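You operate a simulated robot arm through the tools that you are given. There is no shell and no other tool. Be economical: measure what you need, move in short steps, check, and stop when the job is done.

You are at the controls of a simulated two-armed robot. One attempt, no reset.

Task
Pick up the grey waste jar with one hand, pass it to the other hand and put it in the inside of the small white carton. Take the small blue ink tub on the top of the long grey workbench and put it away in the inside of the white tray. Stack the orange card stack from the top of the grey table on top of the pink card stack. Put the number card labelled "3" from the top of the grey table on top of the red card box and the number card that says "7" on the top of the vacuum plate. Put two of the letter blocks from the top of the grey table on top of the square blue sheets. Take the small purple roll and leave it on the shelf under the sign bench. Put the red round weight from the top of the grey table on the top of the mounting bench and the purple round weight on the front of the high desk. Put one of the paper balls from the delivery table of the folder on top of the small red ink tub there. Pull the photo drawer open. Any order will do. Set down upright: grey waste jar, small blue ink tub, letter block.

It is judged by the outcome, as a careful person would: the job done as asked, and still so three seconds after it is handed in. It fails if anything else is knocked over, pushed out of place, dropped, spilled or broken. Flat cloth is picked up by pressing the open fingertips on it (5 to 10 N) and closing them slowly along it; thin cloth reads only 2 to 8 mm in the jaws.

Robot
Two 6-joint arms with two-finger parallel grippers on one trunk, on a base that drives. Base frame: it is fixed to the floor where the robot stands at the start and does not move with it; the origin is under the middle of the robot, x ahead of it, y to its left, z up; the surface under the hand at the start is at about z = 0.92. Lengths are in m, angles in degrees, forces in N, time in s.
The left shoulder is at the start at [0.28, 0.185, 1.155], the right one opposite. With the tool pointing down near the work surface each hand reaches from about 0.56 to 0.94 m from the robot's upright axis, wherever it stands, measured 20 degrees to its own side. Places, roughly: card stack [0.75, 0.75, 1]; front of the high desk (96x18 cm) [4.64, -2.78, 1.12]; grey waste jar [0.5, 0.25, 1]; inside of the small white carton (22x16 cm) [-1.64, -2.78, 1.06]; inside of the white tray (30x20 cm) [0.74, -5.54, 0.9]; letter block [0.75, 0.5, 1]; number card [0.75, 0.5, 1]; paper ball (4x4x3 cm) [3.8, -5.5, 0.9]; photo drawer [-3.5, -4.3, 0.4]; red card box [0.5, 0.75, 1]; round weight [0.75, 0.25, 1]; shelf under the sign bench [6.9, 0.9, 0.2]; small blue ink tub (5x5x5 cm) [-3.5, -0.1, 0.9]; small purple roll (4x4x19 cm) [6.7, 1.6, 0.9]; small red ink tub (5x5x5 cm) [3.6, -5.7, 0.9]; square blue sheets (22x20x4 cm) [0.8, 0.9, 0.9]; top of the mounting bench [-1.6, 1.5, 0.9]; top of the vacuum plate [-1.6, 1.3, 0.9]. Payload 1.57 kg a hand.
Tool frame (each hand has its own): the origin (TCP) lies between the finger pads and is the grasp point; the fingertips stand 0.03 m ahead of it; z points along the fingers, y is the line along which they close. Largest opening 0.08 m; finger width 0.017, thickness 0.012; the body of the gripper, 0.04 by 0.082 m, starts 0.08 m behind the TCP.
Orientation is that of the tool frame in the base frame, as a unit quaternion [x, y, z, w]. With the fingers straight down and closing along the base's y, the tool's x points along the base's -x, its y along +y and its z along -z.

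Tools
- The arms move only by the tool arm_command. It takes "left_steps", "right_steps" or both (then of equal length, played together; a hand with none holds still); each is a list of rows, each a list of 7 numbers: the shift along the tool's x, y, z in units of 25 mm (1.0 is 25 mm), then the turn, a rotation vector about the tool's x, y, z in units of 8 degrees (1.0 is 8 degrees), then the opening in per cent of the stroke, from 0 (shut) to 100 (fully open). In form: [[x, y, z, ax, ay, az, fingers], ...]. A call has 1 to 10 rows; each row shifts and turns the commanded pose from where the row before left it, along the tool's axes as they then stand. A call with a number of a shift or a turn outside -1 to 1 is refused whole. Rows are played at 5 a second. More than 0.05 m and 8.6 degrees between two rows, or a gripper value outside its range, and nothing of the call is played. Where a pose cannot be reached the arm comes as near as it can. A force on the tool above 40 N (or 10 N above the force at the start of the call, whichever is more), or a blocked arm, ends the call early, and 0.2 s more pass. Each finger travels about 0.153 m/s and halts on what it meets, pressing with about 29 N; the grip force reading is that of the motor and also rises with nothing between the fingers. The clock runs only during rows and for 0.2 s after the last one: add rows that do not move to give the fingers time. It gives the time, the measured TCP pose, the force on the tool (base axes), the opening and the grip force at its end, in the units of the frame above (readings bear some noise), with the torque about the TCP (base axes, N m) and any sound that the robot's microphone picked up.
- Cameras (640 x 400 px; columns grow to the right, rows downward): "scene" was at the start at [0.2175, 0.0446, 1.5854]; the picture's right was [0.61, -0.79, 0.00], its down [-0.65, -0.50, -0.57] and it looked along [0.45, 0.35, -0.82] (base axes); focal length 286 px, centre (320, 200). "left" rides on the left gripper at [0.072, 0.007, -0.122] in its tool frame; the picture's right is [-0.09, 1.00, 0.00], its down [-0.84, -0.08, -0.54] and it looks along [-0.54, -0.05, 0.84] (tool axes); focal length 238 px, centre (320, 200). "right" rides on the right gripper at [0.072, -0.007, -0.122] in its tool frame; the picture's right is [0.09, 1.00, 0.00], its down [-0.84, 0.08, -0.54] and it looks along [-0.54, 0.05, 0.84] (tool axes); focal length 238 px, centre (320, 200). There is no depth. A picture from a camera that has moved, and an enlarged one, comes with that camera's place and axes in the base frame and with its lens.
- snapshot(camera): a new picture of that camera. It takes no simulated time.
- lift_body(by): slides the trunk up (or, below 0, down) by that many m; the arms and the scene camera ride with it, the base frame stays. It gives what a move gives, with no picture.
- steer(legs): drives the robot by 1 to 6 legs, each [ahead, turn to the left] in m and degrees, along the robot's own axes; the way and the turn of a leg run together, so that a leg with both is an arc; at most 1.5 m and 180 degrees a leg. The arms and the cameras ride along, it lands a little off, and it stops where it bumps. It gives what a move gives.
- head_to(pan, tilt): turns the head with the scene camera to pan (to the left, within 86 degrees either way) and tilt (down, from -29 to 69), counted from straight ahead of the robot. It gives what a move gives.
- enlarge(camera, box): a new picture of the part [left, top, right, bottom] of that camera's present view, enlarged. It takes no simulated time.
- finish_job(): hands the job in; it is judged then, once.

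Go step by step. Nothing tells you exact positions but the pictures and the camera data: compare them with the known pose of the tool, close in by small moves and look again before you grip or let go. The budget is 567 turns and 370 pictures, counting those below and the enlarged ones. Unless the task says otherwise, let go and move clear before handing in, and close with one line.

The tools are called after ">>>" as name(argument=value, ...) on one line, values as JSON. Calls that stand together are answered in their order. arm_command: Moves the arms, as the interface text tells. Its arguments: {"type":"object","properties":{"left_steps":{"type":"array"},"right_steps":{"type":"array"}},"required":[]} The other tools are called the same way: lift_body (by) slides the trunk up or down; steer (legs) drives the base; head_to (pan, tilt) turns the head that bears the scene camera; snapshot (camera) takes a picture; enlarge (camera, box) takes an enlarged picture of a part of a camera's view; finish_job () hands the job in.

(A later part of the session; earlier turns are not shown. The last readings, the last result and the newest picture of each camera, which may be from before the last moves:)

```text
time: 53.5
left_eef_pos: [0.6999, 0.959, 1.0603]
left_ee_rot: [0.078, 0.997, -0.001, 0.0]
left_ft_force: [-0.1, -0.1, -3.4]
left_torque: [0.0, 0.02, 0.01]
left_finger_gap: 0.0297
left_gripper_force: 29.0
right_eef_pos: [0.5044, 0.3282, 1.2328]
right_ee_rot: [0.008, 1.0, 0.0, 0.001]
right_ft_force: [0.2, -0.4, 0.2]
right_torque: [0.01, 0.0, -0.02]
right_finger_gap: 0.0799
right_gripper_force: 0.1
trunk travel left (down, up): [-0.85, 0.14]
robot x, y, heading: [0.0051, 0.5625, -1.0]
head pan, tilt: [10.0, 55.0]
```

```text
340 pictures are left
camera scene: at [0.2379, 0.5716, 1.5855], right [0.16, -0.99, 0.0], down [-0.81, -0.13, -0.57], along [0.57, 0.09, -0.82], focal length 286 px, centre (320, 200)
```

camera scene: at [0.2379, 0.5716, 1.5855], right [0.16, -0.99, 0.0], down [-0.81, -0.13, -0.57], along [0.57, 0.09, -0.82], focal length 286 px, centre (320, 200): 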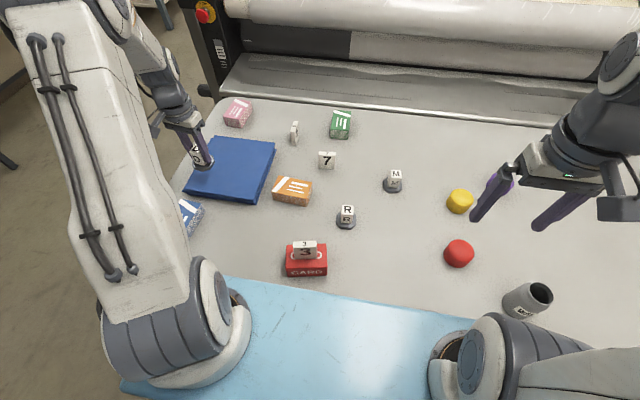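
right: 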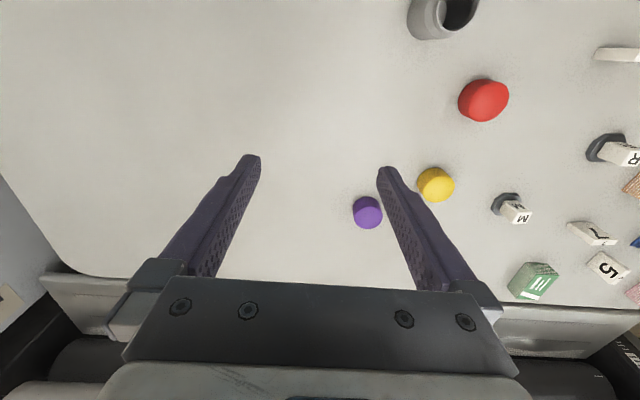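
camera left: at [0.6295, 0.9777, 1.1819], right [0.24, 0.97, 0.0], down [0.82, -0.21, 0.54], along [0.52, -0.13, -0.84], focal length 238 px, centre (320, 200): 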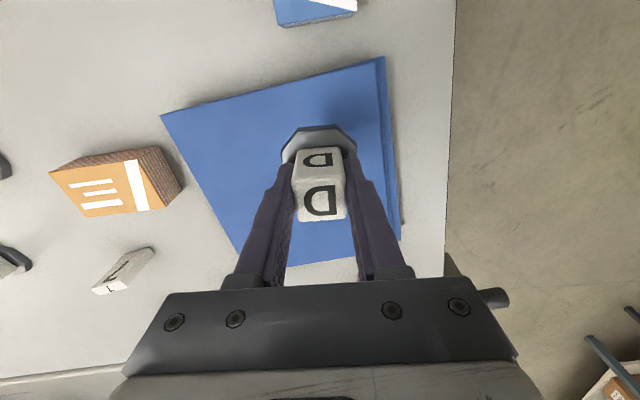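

D is above the sheets (x 0.645–0.87, y 0.82–1.03). Lowering slowly to contact.

>>> arm_command(left_steps=[[0, 0, 0.4, 0, 0, 0, 0], [0, 0, 0.6, 0, 0, 0, 0], [0, 0, 0.5, 0, 0, 0, 0], [0, 0, 0.3, 0, 0, 0, 0], [0, 0, 0.1, 0, 0, 0, 0], [0, 0, 0, 0, 0, 0, 0]])

>>> snapshot(camera="left")

```text
time: 54.9
left_eef_pos: [0.6999, 0.9598, 1.0119]
left_ee_rot: [0.078, 0.997, 0.0, 0.0]
left_ft_force: [-0.4, -0.2, -3.8]
left_torque: [-0.03, 0.01, 0.02]
left_finger_gap: 0.0298
left_gripper_force: 29.2
right_eef_pos: [0.5028, 0.328, 1.2329]
right_ee_rot: [0.008, 1.0, -0.001, 0.001]
right_ft_force: [-0.1, 0.2, -0.7]
right_torque: [0.0, 0.0, 0.02]
right_finger_gap: 0.0799
right_gripper_force: 0.0
trunk travel left (down, up): [-0.85, 0.14]
robot x, y, heading: [0.0054, 0.555, -0.6]
head pan, tilt: [10.0, 55.0]
```

```text
339 pictures are left
camera left: at [0.6299, 0.9775, 1.1338], right [0.24, 0.97, 0.0], down [0.82, -0.21, 0.54], along [0.53, -0.13, -0.84], focal length 238 px, centre (320, 200)
```

left: 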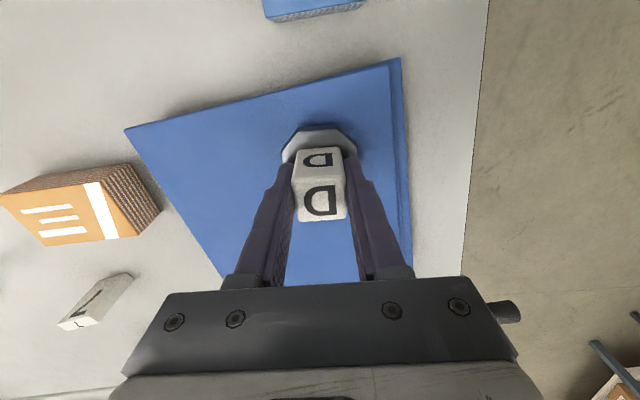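

>>> arm_command(left_steps=[[0, 0, 0.1, 0, 0, 0, 0], [0, 0, 0.1, 0, 0, 0, 0], [0, 0, 0.1, 0, 0, 0, 0], [0, 0, 0, 0, 0, 0, 0]])

```text
time: 55.9
left_eef_pos: [0.6987, 0.9605, 1.004]
left_ee_rot: [0.079, 0.997, 0.0, 0.001]
left_ft_force: [-0.6, 0.5, -4.1]
left_torque: [0.0, 0.03, 0.0]
left_finger_gap: 0.03
left_gripper_force: 28.7
right_eef_pos: [0.5025, 0.3273, 1.2328]
right_ee_rot: [0.008, 1.0, 0.0, -0.001]
right_ft_force: [0.1, -0.1, 0.4]
right_torque: [0.03, 0.02, 0.02]
right_finger_gap: 0.0801
right_gripper_force: 0.0
trunk travel left (down, up): [-0.85, 0.14]
robot x, y, heading: [0.0081, 0.5611, -0.7]
head pan, tilt: [10.0, 55.0]
```

>>> arm_command(left_steps=[[0, 0, 0.1, 0, 0, 0, 0], [0, 0, 0.1, 0, 0, 0, 0], [0, 0, 0.1, 0, 0, 0, 0], [0, 0, 0, 0, 0, 0, 0]])

```text
time: 56.9
left_eef_pos: [0.6997, 0.9606, 0.9997]
left_ee_rot: [0.077, 0.997, 0.001, 0.002]
left_ft_force: [-2.1, -2.0, 26.5]
left_torque: [-0.47, 0.12, -0.05]
left_finger_gap: 0.0297
left_gripper_force: 28.7
right_eef_pos: [0.502, 0.3262, 1.2328]
right_ee_rot: [0.008, 1.0, -0.001, 0.0]
right_ft_force: [0.3, 0.2, 0.3]
right_torque: [0.05, 0.0, 0.02]
right_finger_gap: 0.0798
right_gripper_force: 0.0
trunk travel left (down, up): [-0.85, 0.14]
robot x, y, heading: [0.0067, 0.5609, -0.8]
head pan, tilt: [10.0, 55.0]
```

Contact; the block rests on the sheets. Opening and rising straight up.

>>> arm_command(left_steps=[[0, 0, -0.08, 0, 0, 0, 0], [0, 0, 0, 0, 0, 0, 50], [0, 0, 0, 0, 0, 0, 90], [0, 0, 0, 0, 0, 0, 100], [0, 0, -0.5, 0, 0, 0, 100], [0, 0, -1, 0, 0, 0, 100], [0, 0, -1, 0, 0, 0, 100], [0, 0, -1, 0, 0, 0, 100], [0, 0, -1, 0, 0, 0, 100], [0, 0, 0, 0, 0, 0, 100]])

>>> arm_command(left_steps=[[0, -1, 0, 0, 0, -0.5, 100], [0, -1, 0, 0, 0, -0.5, 100], [0, -1, 0, 0, 0, 0, 100], [0, -1, 0, 0, 0, 0, 100], [0, -1, 0, 0, 0, 0, 100], [0, -1, 0, 0, 0, 0, 100], [0.3, -1, 0, 0, 0, 0, 100], [0.3, -1, 0, 0, 0, 0, 100], [0.3, -1, 0, 0, 0, 0, 100], [0.3, -1, 0, 0, 0, 0, 100]])

>>> arm_command(left_steps=[[0.5, -1, 0, 0, 0, 0, 100], [0.5, -1, 0, 0, 0, 0, 100], [0, -1, 0, 0, 0, 0, 100], [0, -1, 0, 0, 0, 0, 100], [0, -1, 0, 0, 0, 0, 100], [0, -0.5, 0, 0, 0, 0, 100], [0, 0, 0, 0, 0, 0, 100]])

>>> snapshot(camera="left")

```text
time: 59.1
left_eef_pos: [0.7017, 0.9599, 1.1108]
left_ee_rot: [0.079, 0.997, 0.0, 0.0]
left_ft_force: [-0.1, -0.3, -0.6]
left_torque: [-0.01, -0.02, -0.01]
left_finger_gap: 0.08
left_gripper_force: 0.0
right_eef_pos: [0.5022, 0.3272, 1.232]
right_ee_rot: [0.008, 1.0, 0.0, 0.0]
right_ft_force: [-0.6, -0.3, -0.3]
right_torque: [0.01, 0.01, -0.02]
right_finger_gap: 0.0802
right_gripper_force: 0.0
trunk travel left (down, up): [-0.85, 0.14]
robot x, y, heading: [0.0074, 0.5615, -0.7]
head pan, tilt: [10.0, 55.0]
```

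```text
time: 61.3
left_eef_pos: [0.6615, 0.7111, 1.1101]
left_ee_rot: [0.007, 1.0, 0.0, 0.0]
left_ft_force: [0.0, 0.5, -0.2]
left_torque: [0.01, 0.0, 0.02]
left_finger_gap: 0.0802
left_gripper_force: 0.0
right_eef_pos: [0.5024, 0.3268, 1.2328]
right_ee_rot: [0.008, 1.0, 0.0, 0.0]
right_ft_force: [0.5, -0.4, 0.2]
right_torque: [-0.02, -0.01, 0.0]
right_finger_gap: 0.08
right_gripper_force: 0.1
trunk travel left (down, up): [-0.85, 0.14]
robot x, y, heading: [0.0021, 0.5621, -0.8]
head pan, tilt: [10.0, 55.0]
```

```text
time: 62.9
left_eef_pos: [0.6321, 0.5731, 1.1115]
left_ee_rot: [0.008, 1.0, 0.0, 0.001]
left_ft_force: [0.0, -0.6, 1.2]
left_torque: [-0.03, -0.05, 0.01]
left_finger_gap: 0.0799
left_gripper_force: 0.2
right_eef_pos: [0.5017, 0.3268, 1.2325]
right_ee_rot: [0.007, 1.0, 0.0, 0.0]
right_ft_force: [1.3, 0.0, 0.0]
right_torque: [0.02, 0.01, 0.0]
right_finger_gap: 0.08
right_gripper_force: 0.0
trunk travel left (down, up): [-0.85, 0.14]
robot x, y, heading: [0.0042, 0.5663, -0.8]
head pan, tilt: [10.0, 55.0]
```

```text
338 pictures are left
camera left: at [0.5598, 0.5807, 1.2334], right [0.11, 0.99, 0.0], down [0.84, -0.09, 0.54], along [0.54, -0.06, -0.84], focal length 238 px, centre (320, 200)
```

left: 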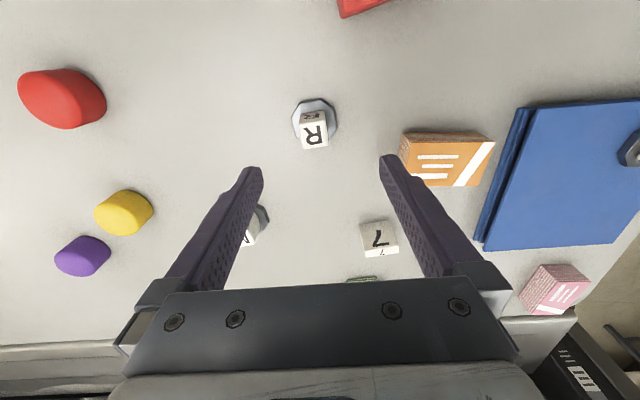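

R is at about [0.641, 0.565]. I'll descend on it.

>>> arm_command(left_steps=[[-0.36, -0.32, 0.5, 0, 0, 0, 100], [0, 0, 1, 0, 0, 0, 100], [0, 0, 1, 0, 0, 0, 100], [0, 0, 1, 0, 0, 0, 100], [0, 0, 1, 0, 0, 0, 100], [0, 0, 0.7, 0, 0, 0, 100], [0, 0, 0, 0, 0, 0, 100]])

>>> snapshot(camera="left")

```text
time: 64.5
left_eef_pos: [0.6432, 0.5659, 0.9814]
left_ee_rot: [0.008, 1.0, 0.0, 0.0]
left_ft_force: [0.5, 0.3, -0.5]
left_torque: [0.02, 0.02, 0.02]
left_finger_gap: 0.0799
left_gripper_force: 0.0
right_eef_pos: [0.5023, 0.3273, 1.2323]
right_ee_rot: [0.008, 1.0, 0.0, 0.0]
right_ft_force: [0.5, 0.1, 1.1]
right_torque: [0.01, 0.02, 0.02]
right_finger_gap: 0.08
right_gripper_force: 0.0
trunk travel left (down, up): [-0.85, 0.14]
robot x, y, heading: [0.0062, 0.5657, -0.7]
head pan, tilt: [10.0, 55.0]
```

```text
337 pictures are left
camera left: at [0.571, 0.573, 1.1033], right [0.11, 0.99, 0.0], down [0.84, -0.09, 0.54], along [0.54, -0.06, -0.84], focal length 238 px, centre (320, 200)
```

left: 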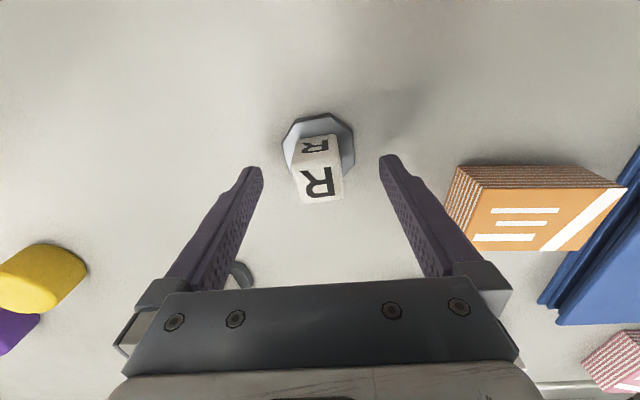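

>>> arm_command(left_steps=[[0.05, 0, 0.3, 0, 0, -0.7, 100], [0, 0, 0.36, 0, 0, 0, 100], [0, 0, 0, 0, 0, 0, 50], [0, 0, 0, 0, 0, 0, 20], [0, 0, 0, 0, 0, 0, 0], [0, 0, 0, 0, 0, 0, 0], [0, 0, -0.1, 0, 0, 0, 0], [0, 0, -0.3, 0, 0, 0, 0], [0, 0, -0.4, 0, 0, 0, 0], [0, 0, 0, 0, 0, 0, 0]])

>>> snapshot(camera="left")

```text
time: 66.7
left_eef_pos: [0.6417, 0.5655, 0.9838]
left_ee_rot: [-0.04, 0.999, 0.0, 0.0]
left_ft_force: [0.4, -1.0, -3.8]
left_torque: [-0.05, -0.02, -0.02]
left_finger_gap: 0.0298
left_gripper_force: 29.0
right_eef_pos: [0.5023, 0.3267, 1.2326]
right_ee_rot: [0.008, 1.0, 0.0, 0.001]
right_ft_force: [-0.5, 0.7, -0.6]
right_torque: [0.0, -0.03, 0.03]
right_finger_gap: 0.0799
right_gripper_force: 0.0
trunk travel left (down, up): [-0.85, 0.14]
robot x, y, heading: [0.0089, 0.5636, -1.0]
head pan, tilt: [10.0, 55.0]
```

```text
336 pictures are left
camera left: at [0.568, 0.567, 1.1066], right [0.01, 1.0, 0.0], down [0.84, -0.01, 0.54], along [0.54, -0.01, -0.84], focal length 238 px, centre (320, 200)
```

left: 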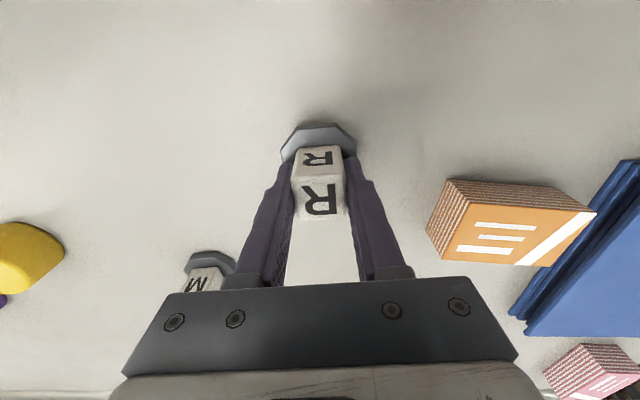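

R is held. Lift and carry gently to about [0.785, 0.88] on the sheets.

>>> arm_command(left_steps=[[0, 0, -0.4, 0, 0, 0, 0], [0, 0, -0.7, 0, 0, 0, 0], [0, 0, -0.8, 0, 0, 0, 0], [0, 0, -0.8, 0, 0, 0, 0], [0, 0, -0.5, 0, 0, 0, 0], [-0.2, 0.35, -0.2, 0, 0, 0, 0], [-0.35, 0.62, 0, 0, 0, 0, 0], [-0.45, 0.8, 0, 0, 0, 0, 0], [-0.45, 0.8, 0, 0, 0, 0, 0], [-0.45, 0.8, 0, 0, 0, 0, 0]])

>>> arm_command(left_steps=[[-0.45, 0.8, 0, 0, 0, 0, 0], [-0.45, 0.8, 0, 0, 0, 0, 0], [-0.45, 0.8, 0, 0, 0, 0, 0], [-0.45, 0.8, 0, 0, 0, 0, 0], [-0.45, 0.8, 0, 0, 0, 0, 0], [-0.45, 0.8, 0, 0, 0, 0, 0], [-0.45, 0.8, 0, 0, 0, 0, 0], [-0.45, 0.8, 0, 0, 0, 0, 0], [-0.45, 0.8, 0, 0, 0, 0, 0], [-0.4, 0.7, 0, 0, 0, 0, 0]])

>>> arm_command(left_steps=[[-0.35, 0.65, 0, 0, 0, 0, 0], [-0.3, 0.6, 0, 0, 0, 0, 0], [0, 0, 0, 0, 0, 0, 0]])

>>> snapshot(camera="left")

```text
time: 68.9
left_eef_pos: [0.6823, 0.6546, 1.0687]
left_ee_rot: [-0.041, 0.999, 0.0, -0.001]
left_ft_force: [-0.5, -0.2, -4.6]
left_torque: [-0.01, -0.01, -0.01]
left_finger_gap: 0.0298
left_gripper_force: 29.3
right_eef_pos: [0.5029, 0.3267, 1.2331]
right_ee_rot: [0.009, 1.0, 0.001, -0.001]
right_ft_force: [0.3, 0.0, -0.4]
right_torque: [0.01, 0.01, 0.0]
right_finger_gap: 0.08
right_gripper_force: 0.1
trunk travel left (down, up): [-0.85, 0.14]
robot x, y, heading: [0.0049, 0.5625, -1.0]
head pan, tilt: [10.0, 55.0]
```

```text
time: 71.1
left_eef_pos: [0.7746, 0.8609, 1.07]
left_ee_rot: [-0.041, 0.999, -0.001, -0.001]
left_ft_force: [0.4, 0.3, -4.4]
left_torque: [0.02, -0.01, -0.03]
left_finger_gap: 0.0299
left_gripper_force: 28.8
right_eef_pos: [0.5039, 0.3265, 1.2319]
right_ee_rot: [0.009, 1.0, 0.0, 0.0]
right_ft_force: [-0.3, -0.2, 0.0]
right_torque: [0.01, -0.01, -0.02]
right_finger_gap: 0.0799
right_gripper_force: 0.2
trunk travel left (down, up): [-0.85, 0.14]
robot x, y, heading: [0.0063, 0.5637, -1.0]
head pan, tilt: [10.0, 55.0]
```

```text
time: 71.9
left_eef_pos: [0.7889, 0.894, 1.0709]
left_ee_rot: [-0.042, 0.999, -0.001, -0.001]
left_ft_force: [0.5, -0.3, -4.8]
left_torque: [-0.01, 0.0, 0.02]
left_finger_gap: 0.0299
left_gripper_force: 29.3
right_eef_pos: [0.5023, 0.3274, 1.2328]
right_ee_rot: [0.008, 1.0, 0.001, 0.0]
right_ft_force: [0.6, -0.1, 0.3]
right_torque: [0.0, 0.02, -0.01]
right_finger_gap: 0.0799
right_gripper_force: 0.0
trunk travel left (down, up): [-0.85, 0.14]
robot x, y, heading: [0.0079, 0.5619, -1.1]
head pan, tilt: [10.0, 55.0]
```

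```text
335 pictures are left
camera left: at [0.7161, 0.8941, 1.1921], right [0.01, 1.0, 0.0], down [0.84, -0.01, 0.54], along [0.54, -0.01, -0.84], focal length 238 px, centre (320, 200)
```

left: 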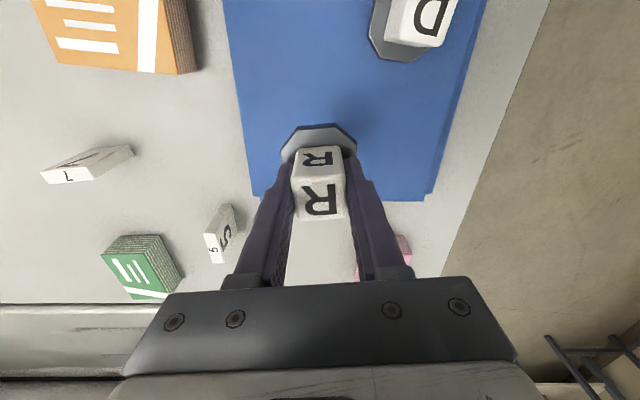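

Good spot; lowering.

>>> arm_command(left_steps=[[0, 0, 0.5, 0, 0, 0, 0], [0, 0, 0.7, 0, 0, 0, 0], [0, 0, 0.7, 0, 0, 0, 0], [0, 0, 0.5, 0, 0, 0, 0], [0, 0, 0.25, 0, 0, 0, 0], [0, 0, 0.08, 0, 0, 0, 0], [0, 0, 0, 0, 0, 0, 0]])

>>> arm_command(left_steps=[[0, 0, 0.08, 0, 0, 0, 0], [0, 0, 0.08, 0, 0, 0, 0], [0, 0, 0, 0, 0, 0, 0]])

```text
time: 73.5
left_eef_pos: [0.7894, 0.8917, 1.003]
left_ee_rot: [-0.041, 0.999, -0.001, 0.0]
left_ft_force: [-0.3, -0.5, -3.7]
left_torque: [0.01, 0.01, -0.02]
left_finger_gap: 0.0296
left_gripper_force: 28.7
right_eef_pos: [0.5033, 0.3274, 1.2333]
right_ee_rot: [0.007, 1.0, 0.0, 0.0]
right_ft_force: [0.2, -0.5, -0.2]
right_torque: [0.01, -0.02, 0.0]
right_finger_gap: 0.0799
right_gripper_force: 0.0
trunk travel left (down, up): [-0.85, 0.14]
robot x, y, heading: [0.0061, 0.5621, -0.8]
head pan, tilt: [10.0, 55.0]
```

```text
time: 74.3
left_eef_pos: [0.7897, 0.8926, 0.9994]
left_ee_rot: [-0.041, 0.999, 0.0, 0.001]
left_ft_force: [-2.3, -1.4, 11.3]
left_torque: [-0.1, 0.43, 0.02]
left_finger_gap: 0.0297
left_gripper_force: 28.7
right_eef_pos: [0.5022, 0.3268, 1.2335]
right_ee_rot: [0.008, 1.0, 0.001, 0.0]
right_ft_force: [-0.6, 0.9, 0.3]
right_torque: [-0.01, 0.0, 0.01]
right_finger_gap: 0.0801
right_gripper_force: 0.2
trunk travel left (down, up): [-0.85, 0.14]
robot x, y, heading: [0.0058, 0.5635, -0.8]
head pan, tilt: [10.0, 55.0]
```

In contact. Release, rise, then move over the orange stack (about [0.71, 0.735]).

>>> arm_command(left_steps=[[0, 0, -0.04, 0, 0, 0, 0], [0, 0, 0, 0, 0, 0, 50], [0, 0, 0, 0, 0, 0, 90], [0, 0, 0, 0, 0, 0, 100], [0, 0, -0.5, 0, 0, 0, 100], [0, 0, -1, 0, 0, 0, 100], [0, 0, -1, 0, 0, 0, 100], [0, 0, -1, 0, 0, 0, 100], [0, 0, -1, 0, 0, 0, 100], [0, 0, -0.5, 0, 0, 0, 100]])

>>> arm_command(left_steps=[[0.4, -0.7, 0, 0, 0, 0.6, 100], [0.4, -0.8, 0, 0, 0, 0, 100], [0.4, -0.8, 0, 0, 0, 0, 100], [0.4, -0.8, 0, 0, 0, 0, 100], [0.4, -0.8, 0, 0, 0, 0, 100], [0.4, -0.8, 0, 0, 0, 0, 100], [0.4, -0.8, 0, 0, 0, 0, 100], [0.4, -0.8, 0, 0, 0, 0, 100], [0, 0, 0, 0, 0, 0, 100]])

>>> snapshot(camera="left")

>>> enlarge(camera="scene", box=[160, 70, 420, 290])

```text
time: 76.5
left_eef_pos: [0.7885, 0.8926, 1.1221]
left_ee_rot: [-0.041, 0.999, 0.0, 0.0]
left_ft_force: [-0.4, 0.5, -0.4]
left_torque: [0.01, 0.0, -0.02]
left_finger_gap: 0.0798
left_gripper_force: 0.1
right_eef_pos: [0.5029, 0.3263, 1.233]
right_ee_rot: [0.008, 1.0, 0.0, -0.001]
right_ft_force: [-0.5, -0.6, 0.1]
right_torque: [-0.04, -0.03, 0.0]
right_finger_gap: 0.0799
right_gripper_force: 0.1
trunk travel left (down, up): [-0.85, 0.14]
robot x, y, heading: [0.0078, 0.562, -0.8]
head pan, tilt: [10.0, 55.0]
```

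```text
time: 78.5
left_eef_pos: [0.71, 0.7337, 1.1253]
left_ee_rot: [0.001, 1.0, 0.001, 0.0]
left_ft_force: [0.2, -0.4, 0.1]
left_torque: [-0.01, 0.01, -0.01]
left_finger_gap: 0.0802
left_gripper_force: 0.1
right_eef_pos: [0.5026, 0.3261, 1.233]
right_ee_rot: [0.009, 1.0, 0.001, 0.0]
right_ft_force: [0.2, -0.1, 0.5]
right_torque: [0.02, -0.01, 0.03]
right_finger_gap: 0.08
right_gripper_force: 0.1
trunk travel left (down, up): [-0.85, 0.14]
robot x, y, heading: [0.0066, 0.5582, -0.7]
head pan, tilt: [10.0, 55.0]
```

```text
334 pictures are left
camera left: at [0.6374, 0.7408, 1.2472], right [0.09, 1.0, 0.0], down [0.84, -0.08, 0.54], along [0.54, -0.05, -0.84], focal length 238 px, centre (320, 200)
```

left: 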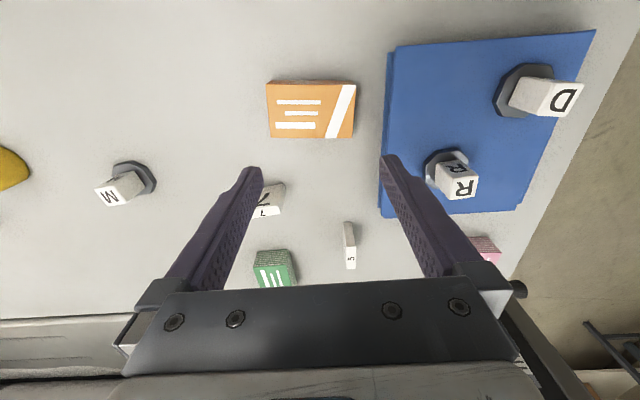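

```text
1.82 times, centred on (290, 180) of scene
camera zoom: at [0.2376, 0.5712, 1.5855], right [0.16, -0.99, 0.0], down [-0.81, -0.13, -0.57], along [0.57, 0.09, -0.82], focal length 520 px, centre (374, 236)
```

zoom: 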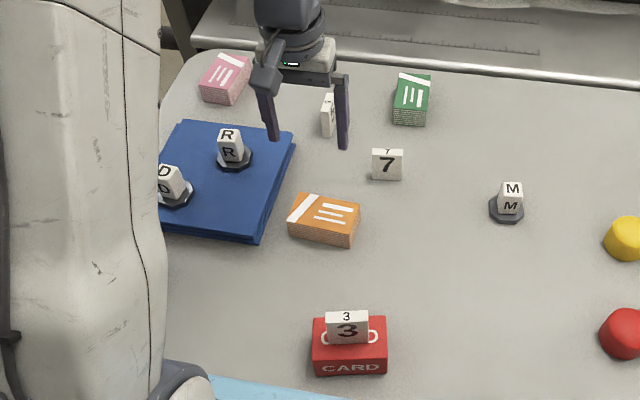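

D and R both stand on the sheets. The orange stack's long side is too wide for the jaws this way, so I'll do it from the table's left end. Meanwhile the left hand picks the "7" from here.

>>> arm_command(left_steps=[[-0.8, -0.72, 0, 0, 0, -0.3, 100], [-0.8, -0.72, 0, 0, 0, -0.3, 100], [-0.8, -0.72, 0, 0, 0, -0.3, 100], [-0.8, -0.72, 0, 0, 0, -0.2, 100], [-0.8, -0.72, 0, 0, 0, 0, 100], [0, 0, 0, 0, 0, 0, 100]])

>>> snapshot(camera="left")

```text
time: 79.9
left_eef_pos: [0.8166, 0.6531, 1.1228]
left_ee_rot: [-0.077, 0.997, 0.0, -0.001]
left_ft_force: [0.3, -0.1, 0.7]
left_torque: [0.0, 0.0, 0.01]
left_finger_gap: 0.0797
left_gripper_force: 0.1
right_eef_pos: [0.5027, 0.3275, 1.232]
right_ee_rot: [0.008, 1.0, 0.0, 0.0]
right_ft_force: [0.9, -0.4, -1.1]
right_torque: [0.0, 0.0, 0.0]
right_finger_gap: 0.0801
right_gripper_force: 0.1
trunk travel left (down, up): [-0.85, 0.14]
robot x, y, heading: [0.0031, 0.5617, -0.6]
head pan, tilt: [10.0, 55.0]
```

```text
332 pictures are left
camera left: at [0.7457, 0.6484, 1.245], right [-0.06, 1.0, 0.0], down [0.84, 0.05, 0.54], along [0.54, 0.03, -0.84], focal length 238 px, centre (320, 200)
```

left: 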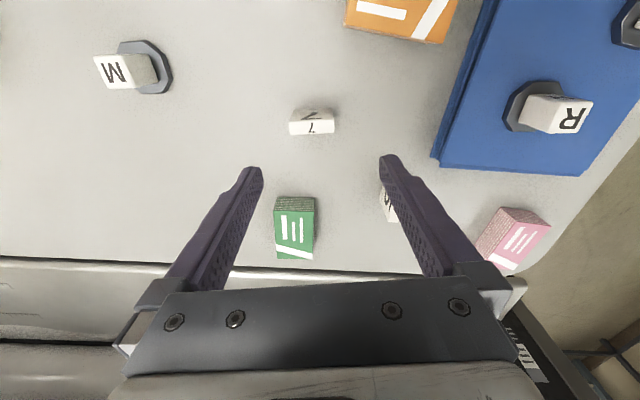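

Card 7 is at about [0.82, 0.643]; small correction and descend.

>>> arm_command(left_steps=[[-0.05, -0.42, 0, 0, 0, -0.5, 100], [0, 0, 1, 0, 0, 0, 100], [0, 0, 1, 0, 0, 0, 100], [0, 0, 1, 0, 0, 0, 100], [0, 0, 1, 0, 0, 0, 100], [0, 0, 1, 0, 0, 0, 100], [0, 0, 1, 0, 0, 0, 100], [0, 0, 0.43, 0, 0, 0, 100], [0, 0, 0, 0, 0, 0, 100]])

>>> snapshot(camera="left")

```text
time: 81.9
left_eef_pos: [0.8199, 0.6416, 0.9633]
left_ee_rot: [-0.111, 0.994, 0.0, 0.0]
left_ft_force: [0.2, -0.8, -1.1]
left_torque: [-0.02, 0.01, -0.02]
left_finger_gap: 0.0803
left_gripper_force: 0.2
right_eef_pos: [0.5026, 0.3274, 1.2321]
right_ee_rot: [0.008, 1.0, 0.0, 0.0]
right_ft_force: [-0.4, 0.4, -0.7]
right_torque: [-0.01, -0.02, 0.0]
right_finger_gap: 0.08
right_gripper_force: 0.0
trunk travel left (down, up): [-0.85, 0.14]
robot x, y, heading: [0.0073, 0.5603, -0.7]
head pan, tilt: [10.0, 55.0]
```

```text
331 pictures are left
camera left: at [0.748, 0.6324, 1.0852], right [-0.13, 0.99, 0.0], down [0.83, 0.11, 0.54], along [0.54, 0.07, -0.84], focal length 238 px, centre (320, 200)
```

left: 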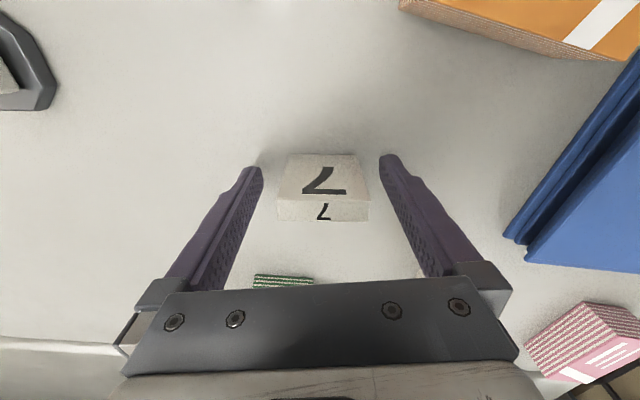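

>>> arm_command(left_steps=[[0, 0, 0, 0, 0, 0, 50], [0, 0, 0, 0, 0, 0, 0], [0, 0, 0, 0, 0, 0, 0], [0, 0, -0.5, 0, 0, 0, 0], [0, 0, -1, 0, 0, 0, 0], [0, 0, -1, 0, 0, 0, 0], [0, 0, -1, 0, 0, 0, 0], [0, 0, -1, 0, 0, 0, 0], [0, 0, -1, 0, 0, 0, 0], [0, 0, -1, 0, 0, 0, 0]])

>>> arm_command(left_steps=[[1, 0.5, -1, 0, 0, 0.5, 0], [1, 0.5, -1, 0, 0, 0.5, 0], [1, 0.5, -1, 0, 0, 0.5, 0], [1, 0.5, 0, 0, 0, 0, 0], [1, 0.5, 0, 0, 0, 0, 0], [1, 0.5, 0, 0, 0, 0, 0], [1, 0.5, 0, 0, 0, 0, 0], [1, 0.5, 0, 0, 0, 0, 0], [1, 0.5, 0, 0, 0, 0, 0], [1, 0.5, 0, 0, 0, 0, 0]])

>>> head_to(pan=45, tilt=30)

>>> snapshot(camera="scene")

```text
time: 84.1
left_eef_pos: [0.8201, 0.6436, 1.1255]
left_ee_rot: [-0.111, 0.994, 0.0, 0.0]
left_ft_force: [-0.6, -0.5, -1.1]
left_torque: [0.03, -0.01, 0.01]
left_finger_gap: 0.0503
left_gripper_force: 29.1
right_eef_pos: [0.5016, 0.3276, 1.2324]
right_ee_rot: [0.008, 1.0, 0.0, 0.0]
right_ft_force: [0.0, 1.4, -0.3]
right_torque: [0.02, -0.01, 0.01]
right_finger_gap: 0.0798
right_gripper_force: 0.1
trunk travel left (down, up): [-0.85, 0.14]
robot x, y, heading: [0.0064, 0.5639, -1.2]
head pan, tilt: [10.0, 55.0]
```

```text
time: 86.3
left_eef_pos: [0.565, 0.7523, 1.2004]
left_ee_rot: [-0.007, 1.0, 0.0, -0.001]
left_ft_force: [-0.3, 0.3, 0.3]
left_torque: [-0.03, -0.01, 0.0]
left_finger_gap: 0.0503
left_gripper_force: 29.1
right_eef_pos: [0.5023, 0.3265, 1.2323]
right_ee_rot: [0.008, 1.0, -0.001, 0.0]
right_ft_force: [-0.4, 0.6, 0.3]
right_torque: [0.0, 0.03, 0.03]
right_finger_gap: 0.08
right_gripper_force: 0.1
trunk travel left (down, up): [-0.85, 0.14]
robot x, y, heading: [0.0094, 0.5602, -1.1]
head pan, tilt: [10.0, 55.0]
```

```text
time: 87.3
left_eef_pos: [0.5633, 0.7521, 1.1996]
left_ee_rot: [-0.006, 1.0, 0.0, 0.0]
left_ft_force: [0.7, 0.4, 0.5]
left_torque: [-0.02, 0.01, 0.02]
left_finger_gap: 0.05
left_gripper_force: 29.2
right_eef_pos: [0.5023, 0.3278, 1.2327]
right_ee_rot: [0.008, 1.0, 0.001, 0.001]
right_ft_force: [-0.1, -0.1, -0.1]
right_torque: [-0.05, -0.03, 0.04]
right_finger_gap: 0.0799
right_gripper_force: 0.0
trunk travel left (down, up): [-0.85, 0.14]
robot x, y, heading: [0.0068, 0.5651, -0.7]
head pan, tilt: [45.0, 30.0]
```

```text
330 pictures are left
camera scene: at [0.2315, 0.6229, 1.6215], right [0.7, -0.72, 0.0], down [-0.36, -0.35, -0.87], along [0.62, 0.6, -0.5], focal length 286 px, centre (320, 200)
```

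scene: 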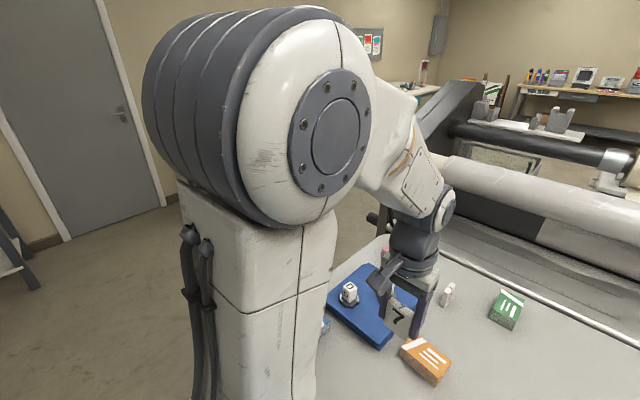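

"7" is in the left hand. Now I drive around to the table's left end.

>>> steer(legs=[[-0.32, 0], [0, 90.7], [1.1, 0]])

>>> head_to(pan=-60, tilt=40)

>>> snapshot(camera="scene")

```text
time: 98.6
left_eef_pos: [-0.5385, 2.2241, 1.2003]
left_ee_rot: [0.721, -0.693, 0.001, 0.0]
left_ft_force: [0.1, 0.0, 0.4]
left_torque: [0.0, -0.01, -0.03]
left_finger_gap: 0.0493
left_gripper_force: 28.9
right_eef_pos: [-0.111, 2.1748, 1.2321]
right_ee_rot: [0.711, -0.703, 0.0, 0.0]
right_ft_force: [0.2, -0.3, 0.7]
right_torque: [0.0, -0.01, -0.02]
right_finger_gap: 0.0803
right_gripper_force: 0.1
trunk travel left (down, up): [-0.85, 0.14]
robot x, y, heading: [-0.3344, 1.6731, 90.8]
head pan, tilt: [45.0, 30.0]
```

```text
time: 100.4
left_eef_pos: [-0.5371, 2.2254, 1.2002]
left_ee_rot: [0.721, -0.693, 0.0, 0.0]
left_ft_force: [-0.5, 0.3, -0.9]
left_torque: [-0.02, 0.01, 0.01]
left_finger_gap: 0.0493
left_gripper_force: 28.5
right_eef_pos: [-0.1118, 2.1739, 1.2316]
right_ee_rot: [0.712, -0.702, 0.0, 0.0]
right_ft_force: [0.2, 0.3, -1.4]
right_torque: [0.05, 0.01, 0.0]
right_finger_gap: 0.0799
right_gripper_force: 0.1
trunk travel left (down, up): [-0.85, 0.14]
robot x, y, heading: [-0.3319, 1.6702, 90.9]
head pan, tilt: [-60.0, 40.0]
```

```text
329 pictures are left
camera scene: at [-0.2611, 1.8767, 1.6062], right [0.51, -0.86, 0.0], down [-0.55, -0.33, -0.77], along [0.66, 0.39, -0.64], focal length 286 px, centre (320, 200)
```

scene: 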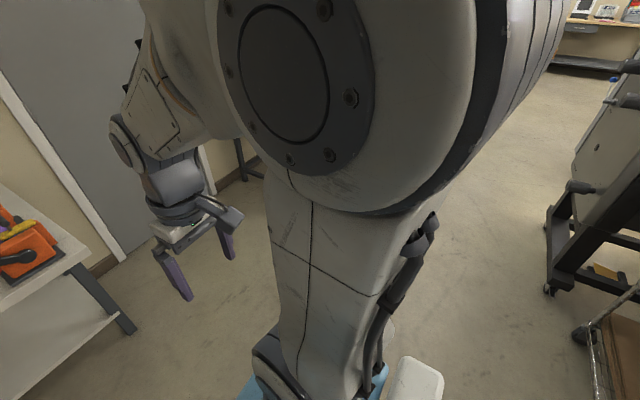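

>>> steer(legs=[[0, -90.8], [0.9, 0]])

>>> head_to(pan=-20, tilt=40)

>>> snapshot(camera="scene")

```text
time: 109.1
left_eef_pos: [1.1393, 1.8886, 1.2009]
left_ee_rot: [-0.02, 1.0, 0.0, 0.0]
left_ft_force: [-2.4, -0.5, 0.5]
left_torque: [0.01, 0.01, 0.02]
left_finger_gap: 0.0493
left_gripper_force: 28.5
right_eef_pos: [1.0894, 1.4626, 1.2322]
right_ee_rot: [-0.006, 1.0, 0.001, 0.0]
right_ft_force: [-0.3, -0.2, 0.7]
right_torque: [-0.02, -0.02, -0.03]
right_finger_gap: 0.0799
right_gripper_force: 0.1
trunk travel left (down, up): [-0.85, 0.14]
robot x, y, heading: [0.5856, 1.6824, 0.6]
head pan, tilt: [-60.0, 40.0]
```

```text
time: 110.1
left_eef_pos: [1.1405, 1.889, 1.2012]
left_ee_rot: [-0.02, 1.0, 0.001, 0.0]
left_ft_force: [-0.4, -0.3, -0.1]
left_torque: [0.01, 0.03, 0.0]
left_finger_gap: 0.0496
left_gripper_force: 29.0
right_eef_pos: [1.0892, 1.4612, 1.2323]
right_ee_rot: [-0.006, 1.0, 0.0, 0.0]
right_ft_force: [0.3, 0.5, -0.6]
right_torque: [-0.02, -0.01, 0.02]
right_finger_gap: 0.0799
right_gripper_force: 0.2
trunk travel left (down, up): [-0.85, 0.14]
robot x, y, heading: [0.589, 1.6852, 0.6]
head pan, tilt: [-20.0, 40.0]
```

```text
328 pictures are left
camera scene: at [0.8274, 1.6575, 1.6062], right [-0.33, -0.94, 0.0], down [-0.61, 0.21, -0.77], along [0.72, -0.25, -0.64], focal length 286 px, centre (320, 200)
```

scene: 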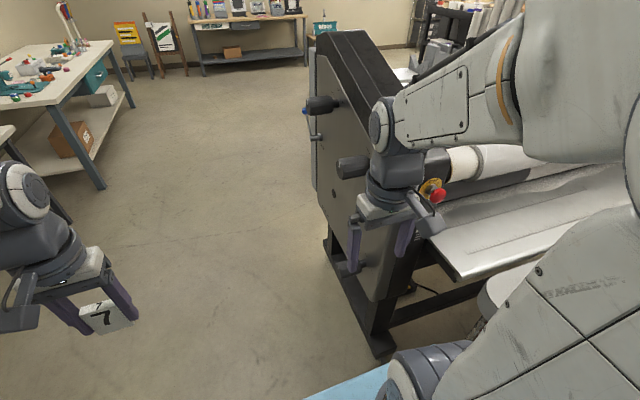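

The machine's end sits at x≥1.3, y≤1.21, so turning at x≈0.79 is clear. I'll do that and look at the table.

>>> steer(legs=[[0.2, 0], [0, -90.6]])

>>> head_to(pan=0, tilt=55)

>>> snapshot(camera="scene")

```text
time: 115.6
left_eef_pos: [0.9678, 1.1247, 1.2005]
left_ee_rot: [0.707, 0.707, 0.0, 0.0]
left_ft_force: [-0.4, -0.7, -0.5]
left_torque: [0.0, -0.03, -0.03]
left_finger_gap: 0.0491
left_gripper_force: 29.5
right_eef_pos: [0.5447, 1.191, 1.2325]
right_ee_rot: [0.717, 0.697, 0.001, 0.0]
right_ft_force: [0.5, -0.3, -0.5]
right_torque: [-0.03, 0.0, 0.0]
right_finger_gap: 0.0804
right_gripper_force: 0.0
trunk travel left (down, up): [-0.85, 0.14]
robot x, y, heading: [0.7845, 1.6838, -91.5]
head pan, tilt: [-20.0, 40.0]
```

```text
time: 116.5
left_eef_pos: [0.9696, 1.1256, 1.2]
left_ee_rot: [0.707, 0.707, 0.0, 0.0]
left_ft_force: [0.0, 0.0, -0.4]
left_torque: [-0.03, -0.03, 0.05]
left_finger_gap: 0.0493
left_gripper_force: 29.1
right_eef_pos: [0.5431, 1.1922, 1.2318]
right_ee_rot: [0.717, 0.697, 0.0, 0.001]
right_ft_force: [0.7, 0.1, -0.5]
right_torque: [0.01, 0.0, 0.01]
right_finger_gap: 0.0797
right_gripper_force: 0.1
trunk travel left (down, up): [-0.85, 0.14]
robot x, y, heading: [0.7865, 1.6848, -91.4]
head pan, tilt: [0.0, 55.0]
```

```text
327 pictures are left
camera scene: at [0.7791, 1.4538, 1.5855], right [-1.0, 0.03, 0.0], down [0.02, 0.82, -0.57], along [-0.02, -0.57, -0.82], focal length 286 px, centre (320, 200)
```

scene: 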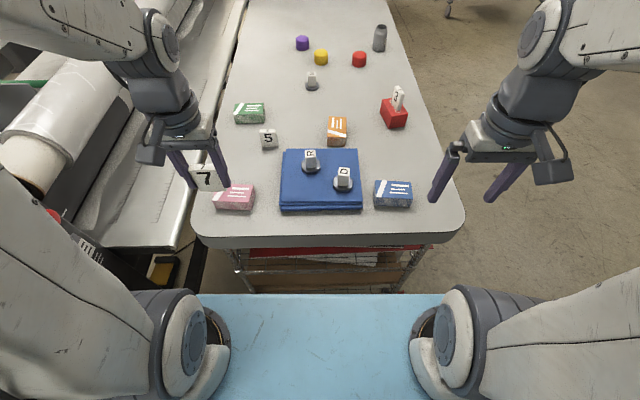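

I can see everything from here; orange at ≈[0.70, 0.72], pink at ≈[1.0, 0.99]. I'll swing the left hand (with "7") out to the left and up, then drive 0.12 m forward.

>>> arm_command(left_steps=[[0, 0, -1, 0, 0, 0, 0], [0, 0, -1, 0, 0, 0, 0], [0, 0.5, -1, 0, 0, 0, 0], [0.3, 1, 0, 0, 0, 0, 0], [0.3, 1, 0, 0, 0, 0, 0], [0.3, 1, 0, 0, 0, 0, 0], [0.3, 1, 0, 0, 0, 0, 0], [0.3, 1, 0, 0, 0, 0, 0], [0.3, 1, 0, 0, 0, 0, 0], [0.3, 1, 0, 0, 0, 0, 0]])

>>> steer(legs=[[0.12, 0]])

>>> snapshot(camera="scene")

```text
time: 118.7
left_eef_pos: [1.1572, 1.1773, 1.2746]
left_ee_rot: [0.708, 0.706, 0.0, 0.0]
left_ft_force: [-0.2, 0.5, -0.8]
left_torque: [0.04, -0.03, 0.03]
left_finger_gap: 0.0491
left_gripper_force: 29.2
right_eef_pos: [0.5442, 1.1918, 1.2325]
right_ee_rot: [0.717, 0.697, 0.0, -0.001]
right_ft_force: [0.6, 0.0, 0.8]
right_torque: [-0.02, -0.02, -0.03]
right_finger_gap: 0.0801
right_gripper_force: 0.1
trunk travel left (down, up): [-0.85, 0.14]
robot x, y, heading: [0.7856, 1.6861, -91.7]
head pan, tilt: [0.0, 55.0]
```

```text
time: 119.9
left_eef_pos: [1.1511, 1.0566, 1.2768]
left_ee_rot: [0.708, 0.706, 0.0, 0.0]
left_ft_force: [-0.7, 1.0, -0.4]
left_torque: [-0.02, 0.02, 0.0]
left_finger_gap: 0.0491
left_gripper_force: 29.0
right_eef_pos: [0.5391, 1.0747, 1.2327]
right_ee_rot: [0.718, 0.696, -0.001, -0.001]
right_ft_force: [0.4, 0.7, -0.2]
right_torque: [-0.02, 0.0, 0.0]
right_finger_gap: 0.0801
right_gripper_force: 0.1
trunk travel left (down, up): [-0.85, 0.14]
robot x, y, heading: [0.7832, 1.5644, -91.8]
head pan, tilt: [0.0, 55.0]
```

```text
326 pictures are left
camera scene: at [0.775, 1.3343, 1.5855], right [-1.0, 0.03, 0.0], down [0.03, 0.82, -0.57], along [-0.02, -0.57, -0.82], focal length 286 px, centre (320, 200)
```

scene: 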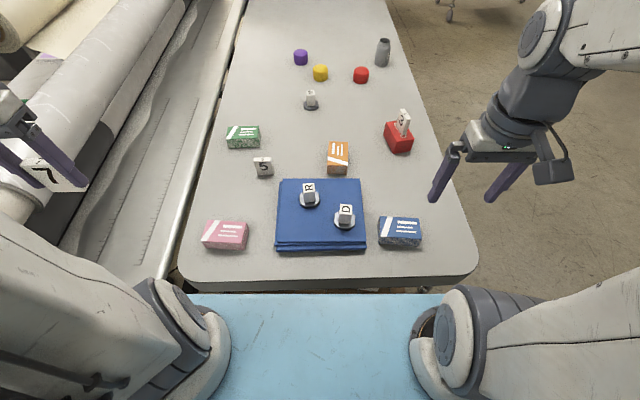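

Right hand goes over the orange stack.

>>> arm_command(right_steps=[[-1, 0.7, 0, 0, 0, 0, 100], [-1, 0.7, 0, 0, 0, 0, 100], [-1, 0.7, 0, 0, 0, 0, 100], [-1, 0.7, 0, 0, 0, 0, 100], [-1, 0.7, 0, 0, 0, 0, 100], [-1, 0.7, 0, 0, 0, 0, 100], [-1, 0.7, 0, 0, 0, 0, 100], [-1, 0.7, 0, 0, 0, 0, 100], [-1, 0.7, 0, 0, 0, 0, 100], [-1, 0.55, 0, 0, 0, 0, 100]])

>>> arm_command(right_steps=[[-1, 0, 0.8, 0, 0, 0, 100], [-1, 0, 0.8, 0, 0, 0, 100], [-1, 0, 0.8, 0, 0, 0, 100], [-0.6, 0, 0.8, 0, 0, 0, 100], [0, 0, 0.8, 0, 0, 0, 100], [0, 0, 0, 0, 0, 0, 100]])

>>> snapshot(camera="right")

```text
time: 122.1
left_eef_pos: [1.1513, 1.0573, 1.2762]
left_ee_rot: [0.708, 0.706, 0.0, 0.001]
left_ft_force: [-0.3, 0.3, -0.2]
left_torque: [-0.01, -0.01, -0.01]
left_finger_gap: 0.0495
left_gripper_force: 28.8
right_eef_pos: [0.7026, 0.8183, 1.2327]
right_ee_rot: [0.719, 0.696, 0.0, 0.0]
right_ft_force: [-0.1, 0.0, -0.7]
right_torque: [0.0, 0.02, 0.0]
right_finger_gap: 0.0799
right_gripper_force: 0.1
trunk travel left (down, up): [-0.85, 0.14]
robot x, y, heading: [0.7799, 1.5647, -92.0]
head pan, tilt: [0.0, 55.0]
```

```text
time: 123.5
left_eef_pos: [1.1523, 1.0568, 1.2756]
left_ee_rot: [0.708, 0.706, 0.0, 0.0]
left_ft_force: [0.6, -0.6, -0.6]
left_torque: [-0.01, -0.03, 0.05]
left_finger_gap: 0.0491
left_gripper_force: 28.9
right_eef_pos: [0.7007, 0.7265, 1.1314]
right_ee_rot: [0.719, 0.695, 0.0, 0.001]
right_ft_force: [0.8, 0.6, 0.7]
right_torque: [-0.02, -0.04, -0.01]
right_finger_gap: 0.0799
right_gripper_force: 0.0
trunk travel left (down, up): [-0.85, 0.14]
robot x, y, heading: [0.7831, 1.5659, -91.8]
head pan, tilt: [0.0, 55.0]
```

```text
325 pictures are left
camera right: at [0.6962, 0.7987, 1.2532], right [1.0, 0.06, 0.0], down [0.05, -0.84, 0.54], along [0.03, -0.54, -0.84], focal length 238 px, centre (320, 200)
```

right: 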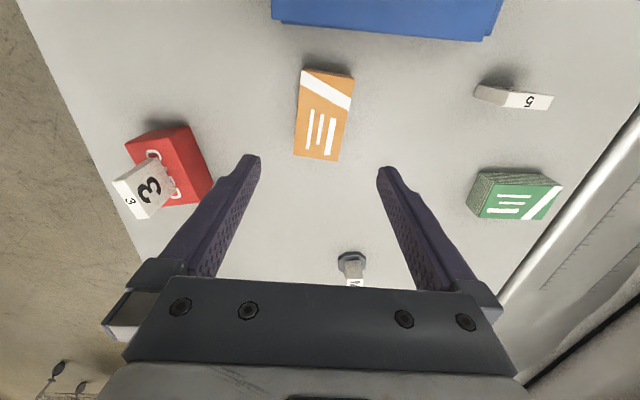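

>>> enlarge(camera="right", box=[264, 50, 384, 170])

>>> enlarge(camera="scene", box=[180, 130, 360, 270])

```text
3.33 times, centred on (324, 110) of right
camera zoom: at [0.6962, 0.7987, 1.2532], right [1.0, 0.06, 0.0], down [0.05, -0.84, 0.54], along [0.03, -0.54, -0.84], focal length 794 px, centre (307, 500)
```

zoom: 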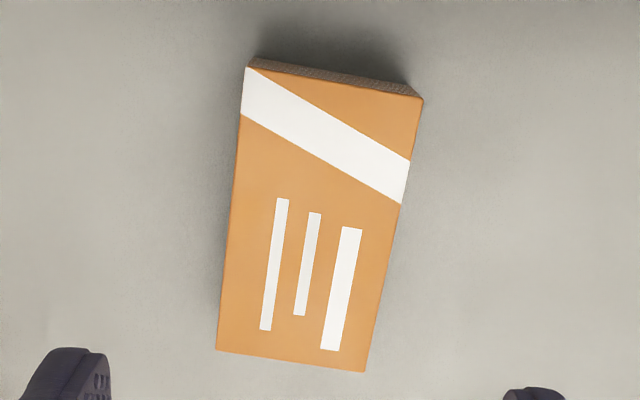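

```text
2.86 times, centred on (270, 200) of scene
camera zoom: at [0.775, 1.3339, 1.5855], right [-1.0, 0.03, 0.0], down [0.03, 0.82, -0.57], along [-0.02, -0.57, -0.82], focal length 817 px, centre (463, 200)
```

zoom: 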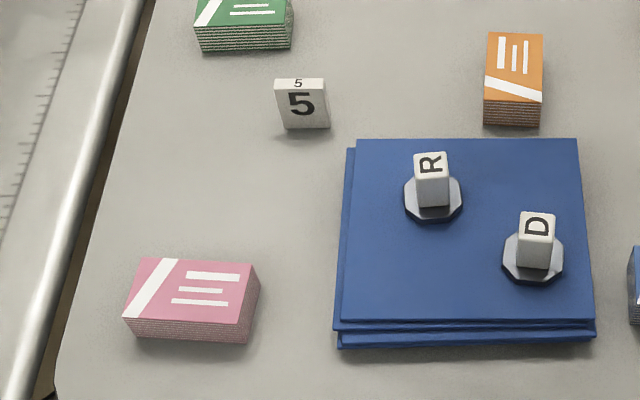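

Orange: centre [0.702, 0.723], 61 mm wide, yaw needs ~4° more. Descending on it.

>>> arm_command(right_steps=[[-0.14, 0.04, 0.5, 0, 0, 0.5, 100], [0, 0, 1, 0, 0, 0, 100], [0, 0, 1, 0, 0, 0, 100], [0, 0, 1, 0, 0, 0, 100], [0, 0, 1, 0, 0, 0, 100], [0, 0, 1, 0, 0, 0, 100], [0, 0, 0, 0, 0, 0, 100]])

>>> snapshot(camera="right")

```text
time: 125.1
left_eef_pos: [1.1526, 1.0565, 1.2759]
left_ee_rot: [0.708, 0.706, 0.001, 0.0]
left_ft_force: [-0.2, -0.5, -0.5]
left_torque: [0.01, 0.01, 0.0]
left_finger_gap: 0.0493
left_gripper_force: 28.9
right_eef_pos: [0.7016, 0.7227, 0.9944]
right_ee_rot: [0.742, 0.67, 0.0, 0.0]
right_ft_force: [-0.6, -0.1, -0.9]
right_torque: [0.0, 0.01, -0.02]
right_finger_gap: 0.0804
right_gripper_force: 0.0
trunk travel left (down, up): [-0.85, 0.14]
robot x, y, heading: [0.7807, 1.5669, -92.0]
head pan, tilt: [0.0, 55.0]
```

```text
322 pictures are left
camera right: at [0.7026, 0.7952, 1.1151], right [1.0, -0.01, 0.0], down [-0.01, -0.84, 0.54], along [-0.01, -0.54, -0.84], focal length 238 px, centre (320, 200)
```

right: 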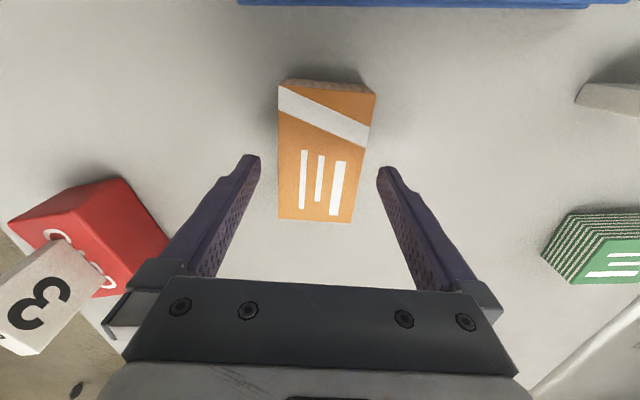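

>>> arm_command(right_steps=[[0, 0, 0.8, 0, 0, 0, 100], [0, 0, 0.7, 0, 0, 0, 100], [0, 0, 0, 0, 0, 0, 70], [0, 0, 0, 0, 0, 0, 40], [0, 0, 0, 0, 0, 0, 40], [0, 0, -0.3, 0, 0, 0, 30], [0, 0, -0.5, 0, 0, 0, 30], [0, 0, 0, 0, 0, 0, 30]])

>>> snapshot(camera="right")

```text
time: 126.9
left_eef_pos: [1.1507, 1.0572, 1.2763]
left_ee_rot: [0.708, 0.706, 0.0, 0.0]
left_ft_force: [-0.2, -0.8, -0.9]
left_torque: [0.02, 0.01, 0.01]
left_finger_gap: 0.0492
left_gripper_force: 28.5
right_eef_pos: [0.7012, 0.7234, 0.9772]
right_ee_rot: [0.742, 0.67, -0.001, 0.0]
right_ft_force: [-0.1, 0.3, -1.4]
right_torque: [-0.03, 0.01, 0.0]
right_finger_gap: 0.0595
right_gripper_force: 28.9
trunk travel left (down, up): [-0.85, 0.14]
robot x, y, heading: [0.7807, 1.5638, -91.7]
head pan, tilt: [0.0, 55.0]
```

```text
321 pictures are left
camera right: at [0.7017, 0.7955, 1.0988], right [1.0, -0.01, 0.0], down [-0.01, -0.84, 0.54], along [-0.01, -0.54, -0.84], focal length 238 px, centre (320, 200)
```

right: 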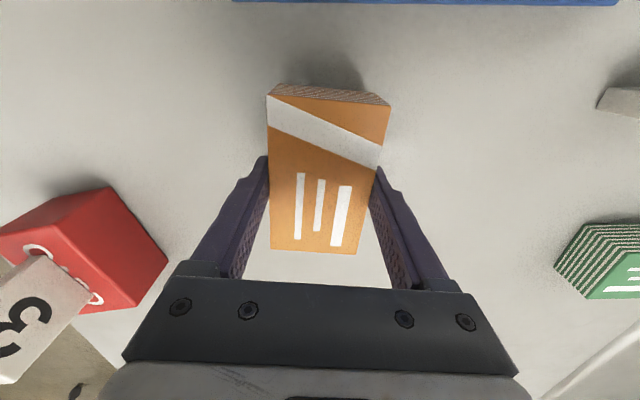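

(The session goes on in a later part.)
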